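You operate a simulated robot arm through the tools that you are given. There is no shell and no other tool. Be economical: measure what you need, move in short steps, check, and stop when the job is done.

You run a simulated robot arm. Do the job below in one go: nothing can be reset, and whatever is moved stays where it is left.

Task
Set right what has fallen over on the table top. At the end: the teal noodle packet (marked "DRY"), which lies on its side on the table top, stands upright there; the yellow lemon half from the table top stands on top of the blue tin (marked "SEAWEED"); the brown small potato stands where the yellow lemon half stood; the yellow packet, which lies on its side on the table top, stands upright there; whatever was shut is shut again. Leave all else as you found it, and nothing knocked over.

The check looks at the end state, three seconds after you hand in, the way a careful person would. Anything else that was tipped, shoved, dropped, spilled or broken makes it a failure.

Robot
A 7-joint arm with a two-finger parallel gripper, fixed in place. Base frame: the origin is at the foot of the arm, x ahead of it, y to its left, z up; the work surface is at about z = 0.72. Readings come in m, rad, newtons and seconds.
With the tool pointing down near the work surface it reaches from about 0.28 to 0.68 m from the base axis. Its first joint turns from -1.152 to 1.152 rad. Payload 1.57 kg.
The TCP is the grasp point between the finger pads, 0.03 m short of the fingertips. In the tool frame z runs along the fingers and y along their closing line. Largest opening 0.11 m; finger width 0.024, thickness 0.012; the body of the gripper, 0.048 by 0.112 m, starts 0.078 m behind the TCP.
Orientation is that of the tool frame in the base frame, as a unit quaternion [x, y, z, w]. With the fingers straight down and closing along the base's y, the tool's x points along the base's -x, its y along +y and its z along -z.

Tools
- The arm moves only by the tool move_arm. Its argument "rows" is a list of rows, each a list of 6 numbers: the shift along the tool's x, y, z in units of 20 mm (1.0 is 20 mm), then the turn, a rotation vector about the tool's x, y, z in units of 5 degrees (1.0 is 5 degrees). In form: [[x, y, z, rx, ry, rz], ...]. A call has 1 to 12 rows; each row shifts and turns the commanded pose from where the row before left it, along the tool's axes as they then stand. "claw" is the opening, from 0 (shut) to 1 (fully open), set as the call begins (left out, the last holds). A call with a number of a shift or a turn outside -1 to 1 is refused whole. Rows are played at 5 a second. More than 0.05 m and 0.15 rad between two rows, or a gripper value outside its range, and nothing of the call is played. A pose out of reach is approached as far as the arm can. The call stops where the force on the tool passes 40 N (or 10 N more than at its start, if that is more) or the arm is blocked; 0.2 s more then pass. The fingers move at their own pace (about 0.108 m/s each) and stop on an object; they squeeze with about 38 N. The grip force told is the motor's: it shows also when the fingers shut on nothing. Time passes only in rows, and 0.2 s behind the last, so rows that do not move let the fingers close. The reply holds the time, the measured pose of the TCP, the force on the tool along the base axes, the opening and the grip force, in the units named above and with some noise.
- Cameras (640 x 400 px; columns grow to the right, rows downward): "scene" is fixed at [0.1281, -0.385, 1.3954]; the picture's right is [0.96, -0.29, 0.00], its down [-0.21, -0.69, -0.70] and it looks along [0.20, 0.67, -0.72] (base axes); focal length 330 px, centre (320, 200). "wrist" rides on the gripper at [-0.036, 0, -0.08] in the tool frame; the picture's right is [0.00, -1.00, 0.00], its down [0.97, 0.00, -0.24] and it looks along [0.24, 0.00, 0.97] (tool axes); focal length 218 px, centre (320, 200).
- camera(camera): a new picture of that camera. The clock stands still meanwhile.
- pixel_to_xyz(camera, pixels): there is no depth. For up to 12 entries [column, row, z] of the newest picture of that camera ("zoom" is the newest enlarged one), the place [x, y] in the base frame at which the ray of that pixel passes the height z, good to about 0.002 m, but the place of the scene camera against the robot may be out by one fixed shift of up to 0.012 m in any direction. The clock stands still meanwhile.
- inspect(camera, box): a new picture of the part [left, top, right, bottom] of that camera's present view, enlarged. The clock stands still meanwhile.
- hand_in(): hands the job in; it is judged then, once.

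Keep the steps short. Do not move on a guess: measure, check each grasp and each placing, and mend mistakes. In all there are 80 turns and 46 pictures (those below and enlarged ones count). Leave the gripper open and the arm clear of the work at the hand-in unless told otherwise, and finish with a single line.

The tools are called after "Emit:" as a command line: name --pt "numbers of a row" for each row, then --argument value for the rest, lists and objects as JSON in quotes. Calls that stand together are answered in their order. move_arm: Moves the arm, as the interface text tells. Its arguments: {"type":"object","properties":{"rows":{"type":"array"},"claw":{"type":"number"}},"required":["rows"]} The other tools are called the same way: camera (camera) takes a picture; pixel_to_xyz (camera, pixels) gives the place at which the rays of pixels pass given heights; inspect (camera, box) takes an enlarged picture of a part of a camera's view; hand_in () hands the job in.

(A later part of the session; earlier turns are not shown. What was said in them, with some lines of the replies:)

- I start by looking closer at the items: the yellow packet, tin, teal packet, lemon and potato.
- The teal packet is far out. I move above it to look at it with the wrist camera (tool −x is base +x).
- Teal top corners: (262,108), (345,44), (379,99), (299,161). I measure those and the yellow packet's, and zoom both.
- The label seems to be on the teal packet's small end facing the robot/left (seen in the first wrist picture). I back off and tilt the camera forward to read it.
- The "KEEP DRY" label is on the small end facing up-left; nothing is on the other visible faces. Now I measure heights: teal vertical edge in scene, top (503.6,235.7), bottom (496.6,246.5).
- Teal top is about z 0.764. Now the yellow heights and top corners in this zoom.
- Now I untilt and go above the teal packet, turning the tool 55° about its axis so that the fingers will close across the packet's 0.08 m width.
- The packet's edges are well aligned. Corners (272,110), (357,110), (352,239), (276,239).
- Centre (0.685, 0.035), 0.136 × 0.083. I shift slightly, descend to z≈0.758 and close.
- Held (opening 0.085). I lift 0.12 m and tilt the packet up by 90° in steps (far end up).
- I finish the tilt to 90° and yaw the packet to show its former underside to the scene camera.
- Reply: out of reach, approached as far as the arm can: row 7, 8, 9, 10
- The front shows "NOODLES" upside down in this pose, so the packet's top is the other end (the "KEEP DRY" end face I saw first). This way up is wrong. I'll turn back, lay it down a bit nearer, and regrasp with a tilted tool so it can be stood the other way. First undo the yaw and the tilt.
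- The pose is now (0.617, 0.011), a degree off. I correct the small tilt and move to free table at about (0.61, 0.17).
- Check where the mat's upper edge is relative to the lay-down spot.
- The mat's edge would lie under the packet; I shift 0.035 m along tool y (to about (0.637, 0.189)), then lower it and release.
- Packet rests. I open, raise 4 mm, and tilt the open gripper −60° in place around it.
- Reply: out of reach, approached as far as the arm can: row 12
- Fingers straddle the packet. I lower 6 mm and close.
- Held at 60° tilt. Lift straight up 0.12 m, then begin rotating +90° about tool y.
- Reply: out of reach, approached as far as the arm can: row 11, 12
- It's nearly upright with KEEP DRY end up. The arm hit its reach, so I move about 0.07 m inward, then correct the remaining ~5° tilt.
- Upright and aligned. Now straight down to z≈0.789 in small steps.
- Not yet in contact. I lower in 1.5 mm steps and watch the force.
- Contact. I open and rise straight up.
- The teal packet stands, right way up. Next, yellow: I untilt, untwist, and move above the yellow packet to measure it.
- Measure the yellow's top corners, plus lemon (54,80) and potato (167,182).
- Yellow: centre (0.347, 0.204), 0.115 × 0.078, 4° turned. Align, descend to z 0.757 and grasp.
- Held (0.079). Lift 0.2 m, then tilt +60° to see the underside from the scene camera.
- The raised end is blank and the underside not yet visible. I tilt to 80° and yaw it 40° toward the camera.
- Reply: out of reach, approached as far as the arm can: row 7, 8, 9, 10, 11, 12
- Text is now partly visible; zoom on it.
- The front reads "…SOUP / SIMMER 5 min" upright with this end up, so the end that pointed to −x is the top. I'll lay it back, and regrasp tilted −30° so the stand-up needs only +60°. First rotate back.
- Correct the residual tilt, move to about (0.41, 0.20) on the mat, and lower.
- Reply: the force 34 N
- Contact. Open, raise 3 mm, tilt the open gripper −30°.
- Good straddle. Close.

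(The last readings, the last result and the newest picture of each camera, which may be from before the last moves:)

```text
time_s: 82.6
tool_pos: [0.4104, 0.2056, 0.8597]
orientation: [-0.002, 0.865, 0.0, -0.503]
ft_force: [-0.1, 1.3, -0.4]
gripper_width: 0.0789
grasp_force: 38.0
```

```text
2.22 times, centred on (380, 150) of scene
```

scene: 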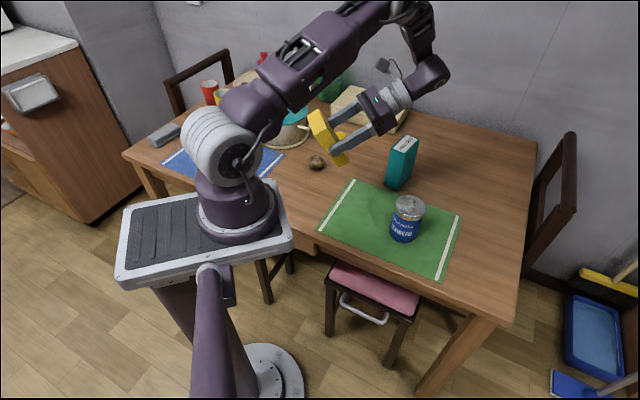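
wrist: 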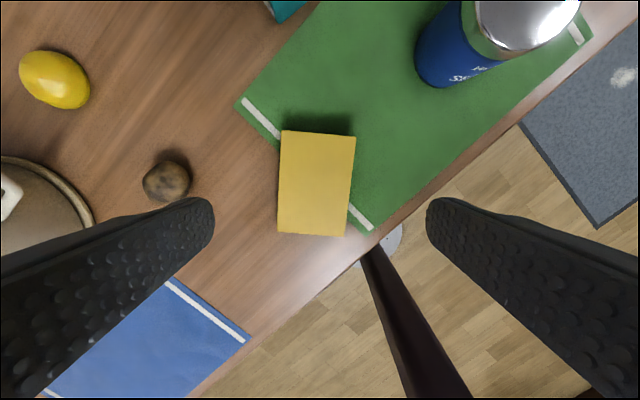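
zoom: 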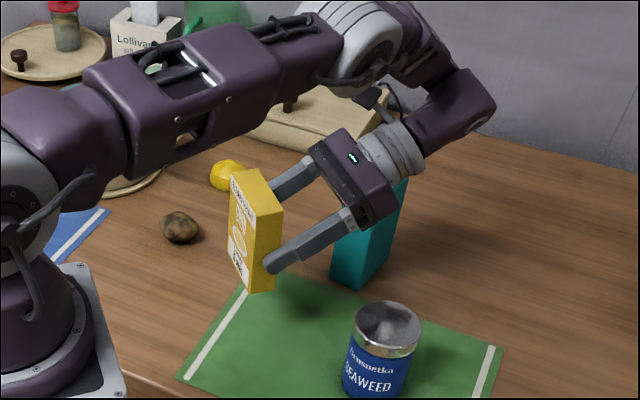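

Upright, top end up. The teal packet would be too close to the wrist here if I lowered, so I choose a clear bare spot near where it lay: footprint around (0.33, 0.26), off the mat, with a 20° yaw so the wrist passes clear of the teal packet.

Emit:
move_arm --pt "0.375 0.8 0.65 0 0 0" --pt "0.375 0.8 0.65 0 0 0" --pt "0.375 0.8 0.65 0 0 0" --pt "0.375 0.8 0.65 0 0 0" --pt "0 0 0 0.866 0 -0.5" --pt "0 0 0 0.866 0 -0.5" --pt "0 0 0 0.866 0 -0.5" --pt "0 0 0 0.866 0 -0.5" --pt "0 0 0 0 0 0"

Emit:
camera --camera "scene"

```text
time_s: 84.6
tool_pos: [0.3485, 0.2665, 0.8605]
orientation: [-0.153, 0.852, -0.086, -0.494]
ft_force: [0.1, 0.4, -1.1]
gripper_width: 0.0791
grasp_force: 37.6
```

```text
17 pictures are left
```

scene: 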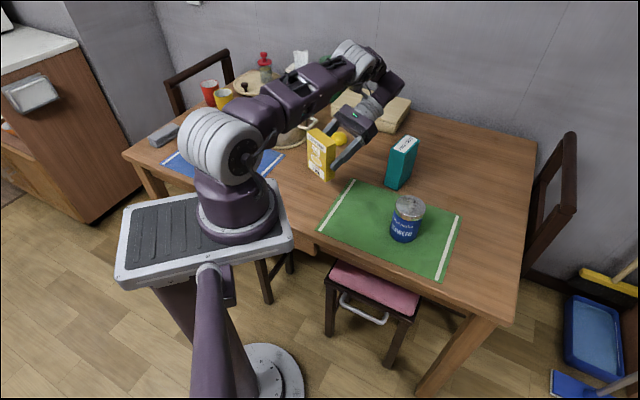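

Clear on all sides. Lower toward z≈0.784.

Emit:
move_arm --pt "-0.866 0 0.5 0 0 0" --pt "-0.866 0 0.5 0 0 0" --pt "-0.866 0 0.5 0 0 0" --pt "-0.52 0 0.3 0 0 0" --pt "-0.173 0 0.1 0 0 0" --pt "0 0 0 0 0 0"

Emit:
inspect --camera "scene" --box '[270, 70, 430, 200]'

```text
time_s: 86.0
tool_pos: [0.3485, 0.2666, 0.7869]
orientation: [-0.153, 0.853, -0.086, -0.492]
ft_force: [0.3, -0.2, -1.7]
gripper_width: 0.0792
grasp_force: 38.1
out of reach, approached as far as the arm can: row 3
```

```text
3.08 times, centred on (350, 135) of scene
```

zoom: 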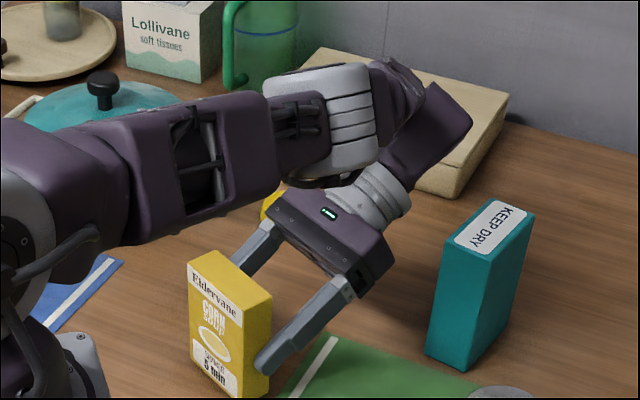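

Nearly there; lower in 2 mm steps.

Emit:
move_arm --pt "-0.087 0 0.05 0 0 0" --pt "-0.087 0 0.05 0 0 0" --pt "-0.087 0 0.05 0 0 0" --pt "0 0 0 0 0 0"

Emit:
move_arm --pt "-0.087 0 0.05 0 0 0" --pt "0 0 0 0 0 0"

```text
time_s: 87.0
tool_pos: [0.3473, 0.2673, 0.7855]
orientation: [-0.153, 0.853, -0.086, -0.491]
ft_force: [-0.3, 0.2, -0.8]
gripper_width: 0.079
grasp_force: 37.7
out of reach, approached as far as the arm can: row 3
```

```text
time_s: 87.6
tool_pos: [0.3471, 0.2664, 0.7848]
orientation: [-0.152, 0.852, -0.086, -0.493]
ft_force: [-0.5, 0.1, -1.1]
gripper_width: 0.079
grasp_force: 38.0
```

The arm is at its fold limit at 0.785. Shift about 13 mm outward and try lowering further.

Emit:
move_arm --pt "-0.33 0.1 -0.58 0 0 0" --pt "0 0 0 0 0 0" --pt "-0.087 0 0.05 0 0 0" --pt "-0.087 0 0.05 0 0 0" --pt "-0.087 0 0.05 0 0 0" --pt "0 0 0 0 0 0"

```text
time_s: 89.0
tool_pos: [0.3464, 0.2657, 0.7811]
orientation: [-0.152, 0.852, -0.085, -0.493]
ft_force: [-0.5, -0.3, -1.0]
gripper_width: 0.0789
grasp_force: 37.8
out of reach, approached as far as the arm can: row 1
```

It lowered to 0.781. Continue a little.

Emit:
move_arm --pt "-0.087 0 0.05 0 0 0" --pt "0 0 0 0 0 0" --pt "-0.087 0 0.05 0 0 0" --pt "0 0 0 0 0 0"

```text
time_s: 90.0
tool_pos: [0.3461, 0.2645, 0.7783]
orientation: [-0.152, 0.852, -0.086, -0.493]
ft_force: [-0.5, 0.5, -1.6]
gripper_width: 0.0791
grasp_force: 38.1
out of reach, approached as far as the arm can: row 1
```

Emit:
move_arm --pt "-0.07 0 0.04 0 0 0" --pt "0 0 0 0 0 0" --pt "-0.07 0 0.04 0 0 0" --pt "0 0 0 0 0 0"

```text
time_s: 91.0
tool_pos: [0.345, 0.2644, 0.7796]
orientation: [-0.152, 0.853, -0.085, -0.493]
ft_force: [1.4, 1.6, 11.4]
gripper_width: 0.0794
grasp_force: 37.9
```

Contact at 0.779. Open, then rise straight up.

Emit:
move_arm --pt "0 0 0 0 0 0" --pt "0 0 0 0 0 0" --pt "0 0 0 0 0 0" --pt "0.866 0 -0.5 0 0 0" --pt "0.866 0 -0.5 0 0 0" --pt "0.866 0 -0.5 0 0 0" --pt "0.866 0 -0.5 0 0 0" --pt "0.866 0 -0.5 0 0 0" --pt "0.866 0 -0.5 0 0 0" --pt "0.866 0 -0.5 0 0 0" --pt "0.866 0 -0.5 0 0 0" --claw 1

Emit:
camera --camera "scene"

```text
time_s: 93.4
tool_pos: [0.3466, 0.2654, 0.935]
orientation: [-0.152, 0.852, -0.086, -0.493]
ft_force: [-0.7, 0.6, -0.3]
gripper_width: 0.11
grasp_force: 0.0
```

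```text
15 pictures are left
```

scene: 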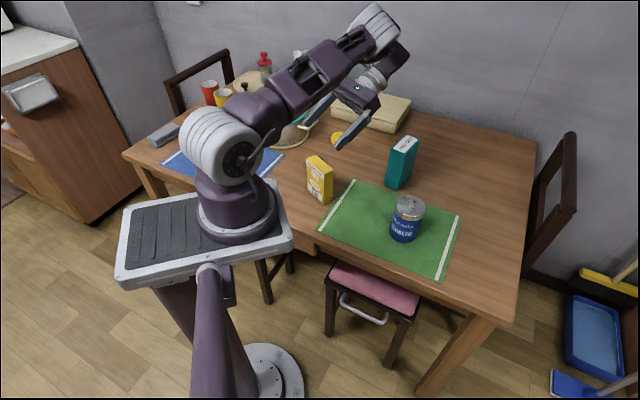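

The yellow packet stands, label upright. Next the lemon: untilt, then go above it.

Emit:
move_arm --pt "0 0 0 0 -1 0" --pt "0 0 0 0 -1 0" --pt "0 0 0 0 -1 0" --pt "0 0 0 0 -1 0" --pt "0 0 0 0 -1 0" --pt "0 0 0 0 -1 0" --pt "0 0 0 0 -1 0" --pt "0 0 0 0 -1 0" --pt "0 0 0 0 -1 0" --pt "0 0 0 0 -1 0" --pt "0 0 0 0 -1 0" --pt "0 0 0 0 -1 0"

Emit:
move_arm --pt "-0.98 0.92 0 0 0 0" --pt "-0.98 0.92 0 0 0 0" --pt "-0.98 0.92 0 0 0 0" --pt "-0.98 0.92 0 0 0 0" --pt "-0.98 0.92 0 0 0 0" --pt "-0.98 0.92 0 0 0 0" --pt "-0.98 0.92 0 0 0 0" --pt "-0.98 0.92 0 0 0 0" --pt "-0.98 0.92 0 0 0 0" --pt "0 0 0 0 0 0"

Emit:
camera --camera "wrist"

```text
time_s: 96.0
tool_pos: [0.3466, 0.2654, 0.9357]
orientation: [-0.176, 0.984, 0.001, 0.0]
ft_force: [0.1, 0.4, 0.4]
gripper_width: 0.1097
grasp_force: 0.1
```

```text
time_s: 98.2
tool_pos: [0.4512, 0.4715, 0.9345]
orientation: [-0.175, 0.985, 0.0, -0.002]
ft_force: [-0.3, 0.0, -0.2]
gripper_width: 0.11
grasp_force: 0.0
out of reach, approached as far as the arm can: row 9
```

```text
14 pictures are left
```

wrist: 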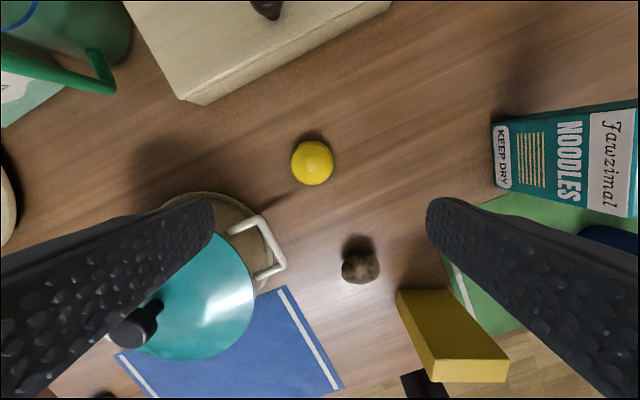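

Lemon half is round at (312,163), r≈21 px. Measure it and potato (360,266).

Emit:
pixel_to_xyz --camera "wrist" --pixels '[[312, 163, 0.735], [291, 163, 0.73], [333, 163, 0.73], [312, 186, 0.722], [312, 141, 0.735], [360, 266, 0.735], [342, 266, 0.735], [380, 266, 0.735], [270, 265, 0.78], [258, 220, 0.78]]'

Emit:
inspect --camera "wrist" --box '[220, 110, 420, 300]'

```text
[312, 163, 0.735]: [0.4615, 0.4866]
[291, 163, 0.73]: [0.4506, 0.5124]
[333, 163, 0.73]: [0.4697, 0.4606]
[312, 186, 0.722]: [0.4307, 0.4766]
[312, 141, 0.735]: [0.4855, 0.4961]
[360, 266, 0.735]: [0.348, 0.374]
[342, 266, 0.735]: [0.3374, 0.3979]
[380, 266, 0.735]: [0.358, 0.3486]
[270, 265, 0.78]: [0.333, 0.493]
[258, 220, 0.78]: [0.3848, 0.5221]
```

```text
2.11 times, centred on (320, 205) of wrist
```

zoom: 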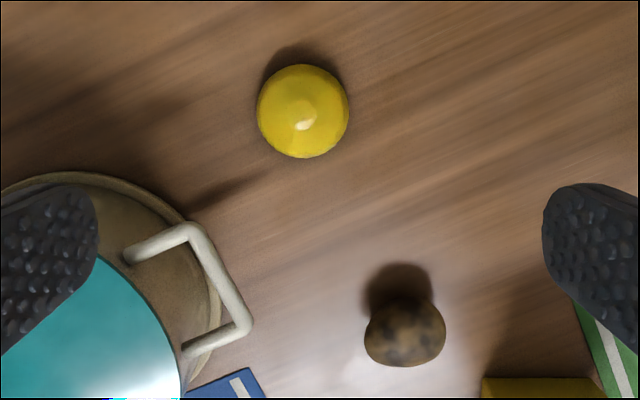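

Lemon centre ≈ (0.459, 0.482), ~0.055 wide. I descend part way, then shift over it.

Emit:
move_arm --pt "0 0 1 0 0 0" --pt "0 0 1 0 0 0" --pt "0 0 1 0 0 0" --pt "0 0 1 0 0 0" --pt "0 0 1 0 0 0" --pt "-0.55 0.36 0.7 0 0 0" --pt "0 0 0 0 0 0"

Emit:
camera --camera "wrist"

```text
time_s: 99.8
tool_pos: [0.4502, 0.4733, 0.8227]
orientation: [-0.176, 0.984, 0.001, -0.001]
ft_force: [-0.2, -0.1, 0.3]
gripper_width: 0.11
grasp_force: 0.0
out of reach, approached as far as the arm can: row 6
```

```text
12 pictures are left
```

wrist: 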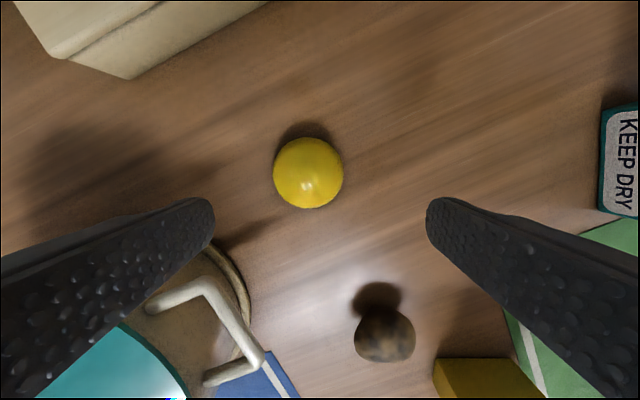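

The shift was refused as out of reach with this twist. I turn the tool back 20° and try the shift again.

Emit:
move_arm --pt "0 0 0 0 0 1" --pt "0 0 0 0 0 1" --pt "0 0 0 0 0 1" --pt "0 0 0 0 0 1" --pt "-0.2 0.22 0 0 0 0" --pt "-0.2 0.22 0 0 0 0" --pt "0 0 0 0 0 0"

Emit:
pixel_to_xyz --camera "wrist" --pixels '[[308, 173, 0.735]]'

```text
time_s: 101.4
tool_pos: [0.4526, 0.4747, 0.8233]
orientation: [-0.001, 1.0, 0.0, -0.002]
ft_force: [0.3, -0.1, -0.4]
gripper_width: 0.1101
grasp_force: 0.1
out of reach, approached as far as the arm can: row 5, 6
```

```text
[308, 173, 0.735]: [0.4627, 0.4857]
```

I tilt the tool 15° outward (wrist comes inward), shift over the lemon (0.461, 0.484), and come down to z≈0.785 first.

Emit:
move_arm --pt "0 0 0 0 -1 0" --pt "0 0 0 0 -1 0" --pt "0 0 0 0 -1 0" --pt "-0.41 0.46 0.11 0 0 0" --pt "0 0 0 0 0 0" --pt "0.259 0 0.966 0 0 0" --pt "0.233 0 0.87 0 0 0" --pt "0 0 0 0 0 0"

Emit:
camera --camera "wrist"

```text
time_s: 103.2
tool_pos: [0.4624, 0.4847, 0.7833]
orientation: [-0.001, 0.992, 0.002, 0.129]
ft_force: [-0.1, 0.1, 0.6]
gripper_width: 0.1099
grasp_force: 0.1
```

```text
11 pictures are left
```

wrist: 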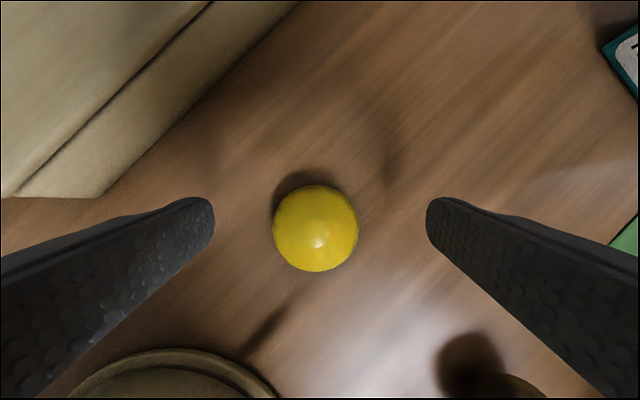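

Emit:
pixel_to_xyz --camera "wrist" --pixels '[[315, 229, 0.735], [273, 232, 0.73], [359, 232, 0.73], [316, 272, 0.722], [316, 185, 0.735]]'

```text
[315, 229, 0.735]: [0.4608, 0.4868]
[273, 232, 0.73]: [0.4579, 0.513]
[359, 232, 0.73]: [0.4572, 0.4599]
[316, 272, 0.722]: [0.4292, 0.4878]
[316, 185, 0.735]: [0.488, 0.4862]
```

Lemon centre (0.459, 0.4865). Adjust 9 mm inward while lowering to z 0.757, then close.

Emit:
move_arm --pt "0.39 0.05 0.3 0 0 0" --pt "0.2 0.05 0.43 0 0 0" --pt "0.19 0 0.43 0 0 0" --pt "0 0 0 0 0 0"

Emit:
move_arm --pt "0 0 0 0 0 0" --pt "0 0 0 0 0 0" --pt "0 0 0 0 0 0" --pt "0 0 0 0 0 0" --pt "0 0 0 0 0 0" --claw 0

```text
time_s: 104.2
tool_pos: [0.453, 0.4876, 0.7582]
orientation: [-0.001, 0.991, 0.0, 0.13]
ft_force: [-0.5, -0.2, -0.8]
gripper_width: 0.11
grasp_force: 0.1
```

```text
time_s: 105.4
tool_pos: [0.4528, 0.4873, 0.7589]
orientation: [-0.002, 0.992, 0.002, 0.129]
ft_force: [1.0, 0.6, 0.6]
gripper_width: 0.0516
grasp_force: 38.7
```

Held (0.052). Lift straight up 0.16 m, then travel toward the tin, stopping short to view the lid.

Emit:
move_arm --pt "-0.13 0 -0.48 0 0 0" --pt "-0.259 0 -0.966 0 0 0" --pt "-0.259 0 -0.966 0 0 0" --pt "-0.259 0 -0.966 0 0 0" --pt "-0.259 0 -0.966 0 0 0" --pt "-0.259 0 -0.966 0 0 0" --pt "-0.259 0 -0.966 0 0 0" --pt "-0.259 0 -0.966 0 0 0" --pt "-0.13 0 -0.48 0 0 0" --pt "0 0 0 0 0 0"

Emit:
move_arm --pt "0.21 -0.5 -0.056 0 0 0" --pt "0.21 -1 -0.056 0 0 0" --pt "0.21 -1 -0.056 0 0 0" --pt "0.21 -1 -0.056 0 0 0" --pt "0.21 -1 -0.056 0 0 0" --pt "0.21 -1 -0.056 0 0 0" --pt "0.21 -1 -0.056 0 0 0" --pt "0.21 -1 -0.056 0 0 0" --pt "0.21 -1 -0.056 0 0 0" --pt "0.21 -1 -0.056 0 0 0"

Emit:
move_arm --pt "0 -1 0 0 0 0" --pt "0 -1 0 0 0 0" --pt "0 -1 0 0 0 0" --pt "0 -1 0 0 0 0" --pt "0 -1 0 0 0 0" --pt "0 -1 0 0 0 0" --pt "0 -1 0 0 0 0" --pt "0 -1 0 0 0 0" --pt "0 -1 0 0 0 0" --pt "0 -1 0 0 0 0" --pt "0 -1 0 0 0 0" --pt "0 -0.5 0 0 0 0"

Emit:
camera --camera "wrist"

```text
time_s: 107.6
tool_pos: [0.4524, 0.4855, 0.9196]
orientation: [-0.002, 0.992, 0.001, 0.129]
ft_force: [0.2, 0.3, -0.5]
gripper_width: 0.0503
grasp_force: 37.9
```

```text
time_s: 109.8
tool_pos: [0.4094, 0.2964, 0.9189]
orientation: [-0.001, 0.992, 0.001, 0.128]
ft_force: [0.2, -0.3, -0.4]
gripper_width: 0.0499
grasp_force: 37.7
```

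```text
time_s: 112.4
tool_pos: [0.411, 0.0651, 0.9187]
orientation: [-0.002, 0.992, 0.001, 0.129]
ft_force: [-0.3, 0.1, 0.1]
gripper_width: 0.0495
grasp_force: 37.9
```

```text
10 pictures are left
```

wrist: 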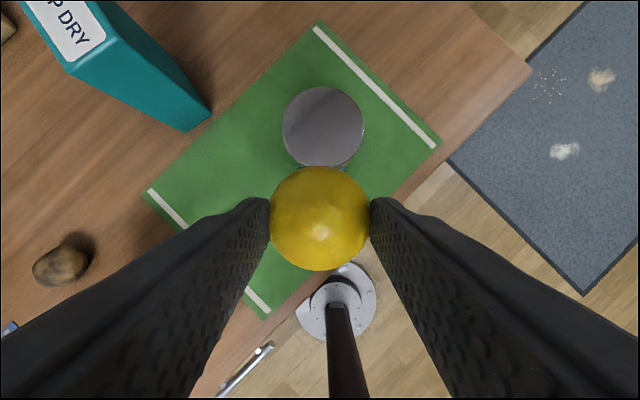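

The opening is creeping down slightly (0.0516→0.0495), so I act promptly. Lid circle centre at (322,127).

Emit:
pixel_to_xyz --camera "wrist" --pixels '[[322, 127, 0.825], [322, 127, 0.835], [322, 127, 0.845], [281, 127, 0.835], [363, 127, 0.835], [322, 248, 0.885]]'

```text
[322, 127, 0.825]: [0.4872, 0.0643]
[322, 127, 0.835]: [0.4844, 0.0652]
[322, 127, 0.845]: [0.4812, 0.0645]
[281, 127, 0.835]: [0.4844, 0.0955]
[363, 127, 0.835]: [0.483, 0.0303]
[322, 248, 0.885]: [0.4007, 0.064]
```

Lid centre ≈ (0.485, 0.065), z ≈ 0.835. Move over it and lower to about z 0.885.

Emit:
move_arm --pt "-0.82 0 0.22 0 0 0" --pt "-0.82 0 0.22 0 0 0" --pt "-0.82 0 0.22 0 0 0" --pt "-0.82 0 0.22 0 0 0" --pt "0.218 0 0.815 0 0 0" --pt "0.218 0 0.815 0 0 0" --pt "0 0 0 0 0 0"

Emit:
inspect --camera "scene" --box '[360, 150, 460, 250]'

```text
time_s: 114.0
tool_pos: [0.4793, 0.0667, 0.8817]
orientation: [-0.001, 0.992, 0.002, 0.129]
ft_force: [0.3, -0.8, -0.7]
gripper_width: 0.0498
grasp_force: 37.7
```

```text
4.00 times, centred on (410, 200) of scene
```

zoom: 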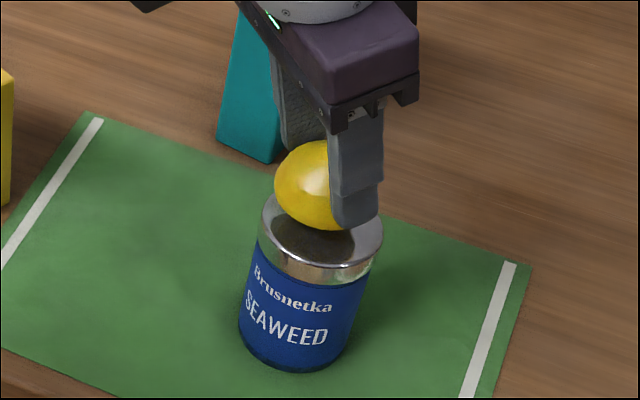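

The lemon is just above the lid. Lower in small steps, watching the force.

Emit:
move_arm --pt "0.026 0 0.097 0 0 0" --pt "0.026 0 0.097 0 0 0" --pt "0 0 0 0 0 0"

Emit:
move_arm --pt "0.026 0 0.097 0 0 0" --pt "0 0 0 0 0 0"

```text
time_s: 114.8
tool_pos: [0.4797, 0.0658, 0.8804]
orientation: [-0.001, 0.992, 0.001, 0.128]
ft_force: [0.0, -0.2, 0.1]
gripper_width: 0.0495
grasp_force: 38.1
```

```text
time_s: 115.4
tool_pos: [0.48, 0.0665, 0.878]
orientation: [-0.001, 0.992, 0.001, 0.128]
ft_force: [0.6, 0.9, 0.1]
gripper_width: 0.0493
grasp_force: 37.9
```

Emit:
move_arm --pt "0.026 0 0.097 0 0 0" --pt "0 0 0 0 0 0"

Emit:
move_arm --pt "0.026 0 0.097 0 0 0" --pt "0 0 0 0 0 0"

Emit:
move_arm --pt "0.026 0 0.097 0 0 0" --pt "0 0 0 0 0 0"

```text
time_s: 116.0
tool_pos: [0.4776, 0.067, 0.8751]
orientation: [-0.001, 0.992, 0.001, 0.128]
ft_force: [0.1, 0.4, -0.4]
gripper_width: 0.0496
grasp_force: 38.4
```

```text
time_s: 116.6
tool_pos: [0.4786, 0.0663, 0.8742]
orientation: [-0.002, 0.992, 0.001, 0.129]
ft_force: [0.6, -0.2, -1.2]
gripper_width: 0.0495
grasp_force: 38.2
```

```text
time_s: 117.2
tool_pos: [0.4788, 0.066, 0.8721]
orientation: [-0.001, 0.992, 0.001, 0.129]
ft_force: [0.5, 0.3, -0.3]
gripper_width: 0.0496
grasp_force: 37.4
```

Emit:
move_arm --pt "0.026 0 0.097 0 0 0" --pt "0 0 0 0 0 0"

Emit:
inspect --camera "scene" --box '[380, 175, 440, 235]'

```text
time_s: 117.8
tool_pos: [0.4784, 0.067, 0.8709]
orientation: [-0.001, 0.992, 0.002, 0.128]
ft_force: [0.0, -0.6, 0.2]
gripper_width: 0.0494
grasp_force: 37.3
```

```text
6.67 times, centred on (410, 205) of scene
```

zoom: 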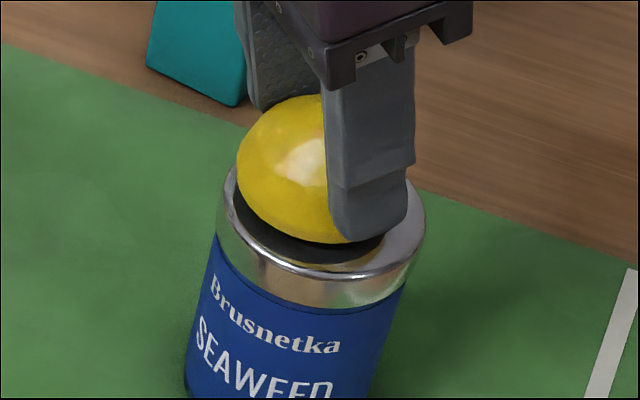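

Small gap remains. Continue.

Emit:
move_arm --pt "0.026 0 0.097 0 0 0" --pt "0 0 0 0 0 0"

Emit:
move_arm --pt "0.026 0 0.097 0 0 0" --pt "0 0 0 0 0 0"

Emit:
move_arm --pt "0.02 0 0.075 0 0 0" --pt "0 0 0 0 0 0"

```text
time_s: 118.4
tool_pos: [0.4781, 0.0656, 0.8688]
orientation: [-0.003, 0.992, 0.002, 0.128]
ft_force: [-0.2, -0.4, -1.8]
gripper_width: 0.0492
grasp_force: 37.3
```

```text
time_s: 119.0
tool_pos: [0.479, 0.0666, 0.8659]
orientation: [-0.001, 0.992, 0.0, 0.129]
ft_force: [-0.3, 0.2, -0.6]
gripper_width: 0.0494
grasp_force: 38.3
```

```text
time_s: 119.6
tool_pos: [0.4786, 0.0678, 0.8658]
orientation: [-0.001, 0.992, 0.002, 0.129]
ft_force: [0.2, -0.3, 0.1]
gripper_width: 0.0495
grasp_force: 38.0
```

Emit:
move_arm --pt "0.026 0 0.097 0 0 0" --pt "0 0 0 0 0 0"

Emit:
move_arm --pt "0.02 0 0.075 0 0 0" --pt "0 0 0 0 0 0"

Emit:
inspect --camera "scene" --box '[380, 175, 440, 235]'

```text
time_s: 120.2
tool_pos: [0.4786, 0.067, 0.8619]
orientation: [0.0, 0.991, 0.002, 0.13]
ft_force: [-3.0, -0.4, 19.1]
gripper_width: 0.0494
grasp_force: 38.4
```

```text
time_s: 120.8
tool_pos: [0.4795, 0.0664, 0.8618]
orientation: [-0.002, 0.991, 0.002, 0.131]
ft_force: [-0.8, 0.2, 37.6]
gripper_width: 0.0493
grasp_force: 38.5
```

```text
6.67 times, centred on (410, 205) of scene
```

zoom: 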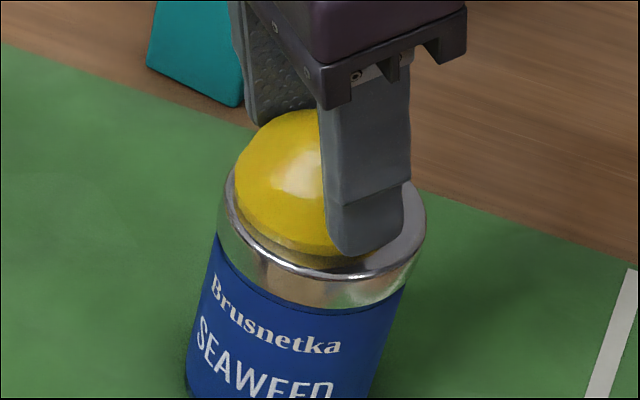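

In contact and well centred on the lid. Ease off 1.5 mm, open, and rise.

Emit:
move_arm --pt "-0.02 0 -0.075 0 0 0" --pt "0 0 0 0 0 0"

Emit:
move_arm --pt "0 0 0 0 0 0" --pt "0 0 0 0 0 0" --pt "0 0 0 0 0 0" --pt "-0.259 0 -0.966 0 0 0" --pt "-0.259 0 -0.966 0 0 0" --pt "-0.259 0 -0.966 0 0 0" --pt "-0.259 0 -0.966 0 0 0" --pt "-0.259 0 -0.966 0 0 0" --pt "0 0 0 0 0 0" --claw 1

Emit:
inspect --camera "scene" --box '[290, 110, 450, 260]'

```text
time_s: 121.4
tool_pos: [0.4775, 0.0662, 0.8626]
orientation: [-0.001, 0.992, 0.001, 0.129]
ft_force: [3.3, 0.8, 6.2]
gripper_width: 0.049
grasp_force: 37.8
```

```text
time_s: 123.4
tool_pos: [0.4789, 0.0656, 0.9623]
orientation: [-0.001, 0.992, 0.002, 0.129]
ft_force: [0.0, -0.1, 0.5]
gripper_width: 0.1099
grasp_force: 0.0
```

```text
2.67 times, centred on (370, 185) of scene
```

zoom: 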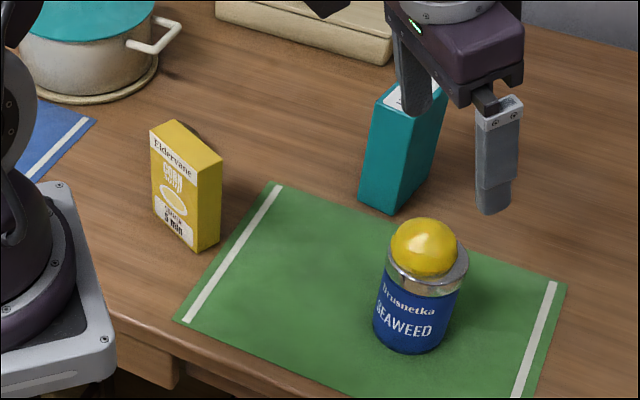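

Lemon half sits on the tin. Now the potato: I travel above it (keeping the 15° tilt) with a narrower opening since the yellow packet stands near.

Emit:
move_arm --pt "0.41 0.96 -0.11 0 0 0" --pt "0.41 0.96 -0.11 0 0 0" --pt "0.41 0.96 -0.11 0 0 0" --pt "0.41 0.96 -0.11 0 0 0" --pt "0.41 0.96 -0.11 0 0 0" --pt "0.41 0.96 -0.11 0 0 0" --pt "0.41 0.96 -0.11 0 0 0" --pt "0.41 0.96 -0.11 0 0 0" --claw 0.78

Emit:
move_arm --pt "0.41 0.96 -0.11 0 0 0" --pt "0.41 0.96 -0.11 0 0 0" --pt "0.41 0.96 -0.11 0 0 0" --pt "0.41 0.96 -0.11 0 0 0" --pt "0.41 0.96 -0.11 0 0 0" --pt "0.41 0.96 -0.11 0 0 0" --pt "0.41 0.96 -0.11 0 0 0" --pt "0.41 0.96 -0.11 0 0 0" --pt "0.26 0 0.966 0 0 0" --pt "0.26 0 0.966 0 0 0" --pt "0.26 0 0.966 0 0 0" --pt "0 0 0 0 0 0"

Emit:
camera --camera "wrist"

```text
time_s: 125.2
tool_pos: [0.4104, 0.2195, 0.9617]
orientation: [-0.002, 0.992, 0.001, 0.13]
ft_force: [-0.1, 0.2, -0.2]
gripper_width: 0.0857
grasp_force: 0.0
```

```text
time_s: 127.8
tool_pos: [0.3408, 0.3731, 0.9034]
orientation: [-0.001, 0.992, 0.001, 0.129]
ft_force: [-0.2, 0.4, -0.7]
gripper_width: 0.0858
grasp_force: 0.0
```

```text
5 pictures are left
```

wrist: 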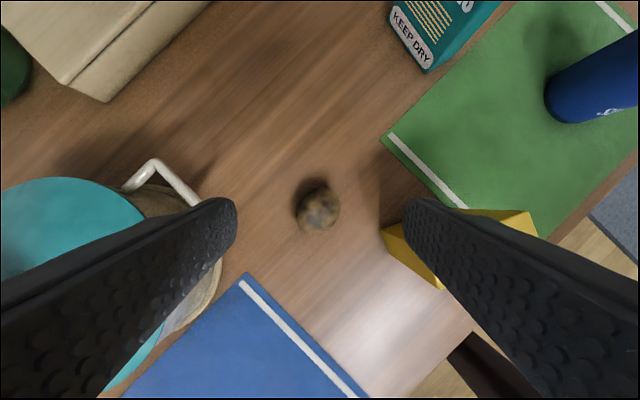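

Potato at (318,210); measure.

Emit:
pixel_to_xyz --camera "wrist" --pixels '[[318, 209, 0.738], [296, 209, 0.738], [340, 209, 0.738], [318, 186, 0.738], [318, 232, 0.738], [382, 232, 0.83], [400, 222, 0.837], [160, 165, 0.78]]'

```text
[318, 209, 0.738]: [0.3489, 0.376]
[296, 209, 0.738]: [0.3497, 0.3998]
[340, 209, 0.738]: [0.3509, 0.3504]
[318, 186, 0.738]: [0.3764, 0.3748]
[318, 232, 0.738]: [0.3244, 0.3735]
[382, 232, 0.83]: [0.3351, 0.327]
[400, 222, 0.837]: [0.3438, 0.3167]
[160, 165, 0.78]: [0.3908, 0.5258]
```

Potato centre (0.349, 0.3755). Descend to z 0.757 and close.

Emit:
move_arm --pt "-0.14 0.12 0.04 0 0 0" --pt "0.259 0 0.966 0 0 0" --pt "0.259 0 0.966 0 0 0" --pt "0.259 0 0.966 0 0 0" --pt "0.259 0 0.966 0 0 0" --pt "0.259 0 0.966 0 0 0" --pt "0.259 0 0.966 0 0 0" --pt "0.259 0 0.966 0 0 0" --pt "0.083 0 0.31 0 0 0" --pt "0 0 0 0 0 0"

Emit:
move_arm --pt "0 0 0 0 0 0" --pt "0 0 0 0 0 0" --pt "0 0 0 0 0 0" --pt "0 0 0 0 0 0" --claw 0

```text
time_s: 130.0
tool_pos: [0.3441, 0.3759, 0.7583]
orientation: [-0.001, 0.992, 0.001, 0.129]
ft_force: [0.7, -0.6, 0.6]
gripper_width: 0.0858
grasp_force: 0.1
```

```text
time_s: 131.0
tool_pos: [0.3441, 0.3768, 0.7576]
orientation: [-0.001, 0.992, 0.001, 0.129]
ft_force: [0.1, -0.9, 0.3]
gripper_width: 0.0513
grasp_force: 37.5
```

Held (0.051). Lift 0.1 m and carry to above the lemon's former spot (0.459, 0.485).

Emit:
move_arm --pt "-0.259 0 -0.966 0 0 0" --pt "-0.259 0 -0.966 0 0 0" --pt "-0.259 0 -0.966 0 0 0" --pt "-0.259 0 -0.966 0 0 0" --pt "-0.259 0 -0.966 0 0 0" --pt "-0.886 0.913 0.237 0 0 0" --pt "-0.886 0.913 0.237 0 0 0" --pt "-0.886 0.913 0.237 0 0 0" --pt "-0.886 0.913 0.237 0 0 0" --pt "-0.886 0.913 0.237 0 0 0" --pt "-0.886 0.913 0.237 0 0 0" --pt "0 0 0 0 0 0"

```text
time_s: 133.6
tool_pos: [0.4546, 0.4856, 0.8564]
orientation: [-0.002, 0.992, 0.0, 0.129]
ft_force: [0.2, -0.5, -1.3]
gripper_width: 0.0516
grasp_force: 38.1
```

Reached, grip stable. Lower to z≈0.761.

Emit:
move_arm --pt "0.259 0 0.966 0 0 0" --pt "0.259 0 0.966 0 0 0" --pt "0.259 0 0.966 0 0 0" --pt "0.259 0 0.966 0 0 0" --pt "0.13 0 0.483 0 0 0" --pt "0.06 0 0.22 0 0 0" --pt "0 0 0 0 0 0"

Emit:
move_arm --pt "0.026 0 0.097 0 0 0" --pt "0 0 0 0 0 0"

```text
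time_s: 135.2
tool_pos: [0.4544, 0.4864, 0.7622]
orientation: [-0.001, 0.992, 0.002, 0.129]
ft_force: [0.7, -0.7, -0.8]
gripper_width: 0.0515
grasp_force: 38.0
```

```text
time_s: 135.8
tool_pos: [0.4543, 0.4862, 0.7633]
orientation: [-0.001, 0.992, 0.001, 0.129]
ft_force: [0.1, 0.5, -0.7]
gripper_width: 0.0511
grasp_force: 38.2
```

Emit:
move_arm --pt "0.026 0 0.097 0 0 0" --pt "0 0 0 0 0 0"

Emit:
move_arm --pt "0.026 0 0.097 0 0 0" --pt "0 0 0 0 0 0"

```text
time_s: 136.4
tool_pos: [0.4534, 0.4871, 0.7588]
orientation: [0.0, 0.992, 0.001, 0.129]
ft_force: [-0.8, 0.1, -1.0]
gripper_width: 0.0511
grasp_force: 37.6
```

```text
time_s: 137.0
tool_pos: [0.4538, 0.4869, 0.7574]
orientation: [-0.001, 0.992, 0.0, 0.129]
ft_force: [-0.1, -0.5, 2.2]
gripper_width: 0.0514
grasp_force: 37.8
```

At the same height as when picked, with light contact. Open and rise, then look.

Emit:
move_arm --pt "0 0 0 0 0 0" --pt "0 0 0 0 0 0" --pt "0 0 0 0 0 0" --pt "-0.259 0 -0.966 0 0 0" --pt "-0.259 0 -0.966 0 0 0" --pt "-0.259 0 -0.966 0 0 0" --pt "-0.259 0 -0.966 0 0 0" --pt "-0.259 0 -0.966 0 0 0" --pt "-0.259 0 -0.966 0 0 0" --pt "-0.259 0 -0.966 0 0 0" --pt "-0.259 0 -0.966 0 0 0" --pt "0 0 0 0 0 0" --claw 1

Emit:
camera --camera "wrist"

```text
time_s: 139.6
tool_pos: [0.4542, 0.4861, 0.9172]
orientation: [-0.001, 0.992, 0.002, 0.129]
ft_force: [0.0, 0.4, -0.5]
gripper_width: 0.11
grasp_force: 0.3
```

```text
4 pictures are left
```

wrist: 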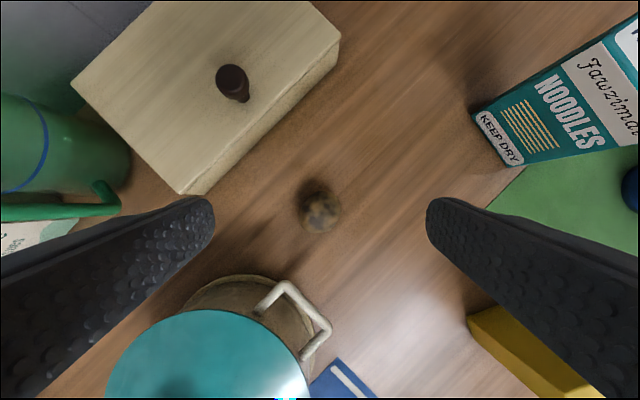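

The potato is in place at (319,208). I raise the arm and move away from the objects, then check the whole scene.

Emit:
move_arm --pt "0.5 -0.5 -0.9 0 0 0" --pt "0.5 -0.5 -0.9 0 0 0" --pt "0.5 -0.5 -0.9 0 0 0" --pt "0.5 -0.5 -0.9 0 0 0" --pt "0 -1 0 0 0 0" --pt "0 -1 0 0 0 0" --pt "0 -1 0 0 0 0" --pt "0 0 0 0 0 0"

Emit:
camera --camera "scene"

```text
time_s: 141.4
tool_pos: [0.3975, 0.386, 0.9754]
orientation: [-0.001, 0.992, 0.002, 0.129]
ft_force: [-0.5, -0.2, 0.6]
gripper_width: 0.11
grasp_force: 0.1
```

```text
3 pictures are left
```

scene: 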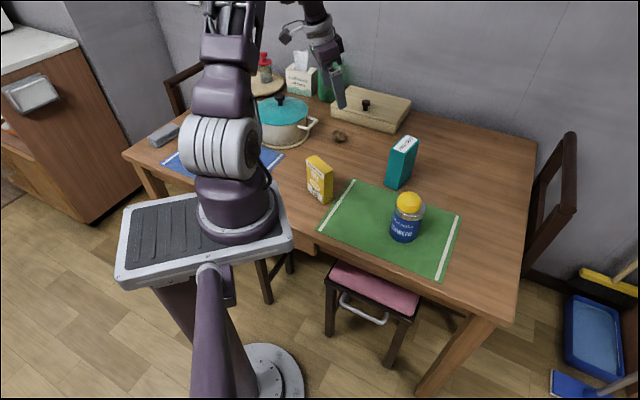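

All is in place: both packets stand right way up, the lemon half is on the tin, the potato is at the lemon's spot (339,137), and the pot and box are shut as before. The gripper is open and clear, so I hand in.

Emit:
hand_in

```text
The job is handed in.
```

Handed in: both packets stand upright with their labels the right way up, each moved from where it lay (teal by about 0.23 m, yellow by about 0.06 m) to a clear spot on the table; the lemon half is on the seaweed tin, the potato is where the lemon was, and nothing else was seen to move.
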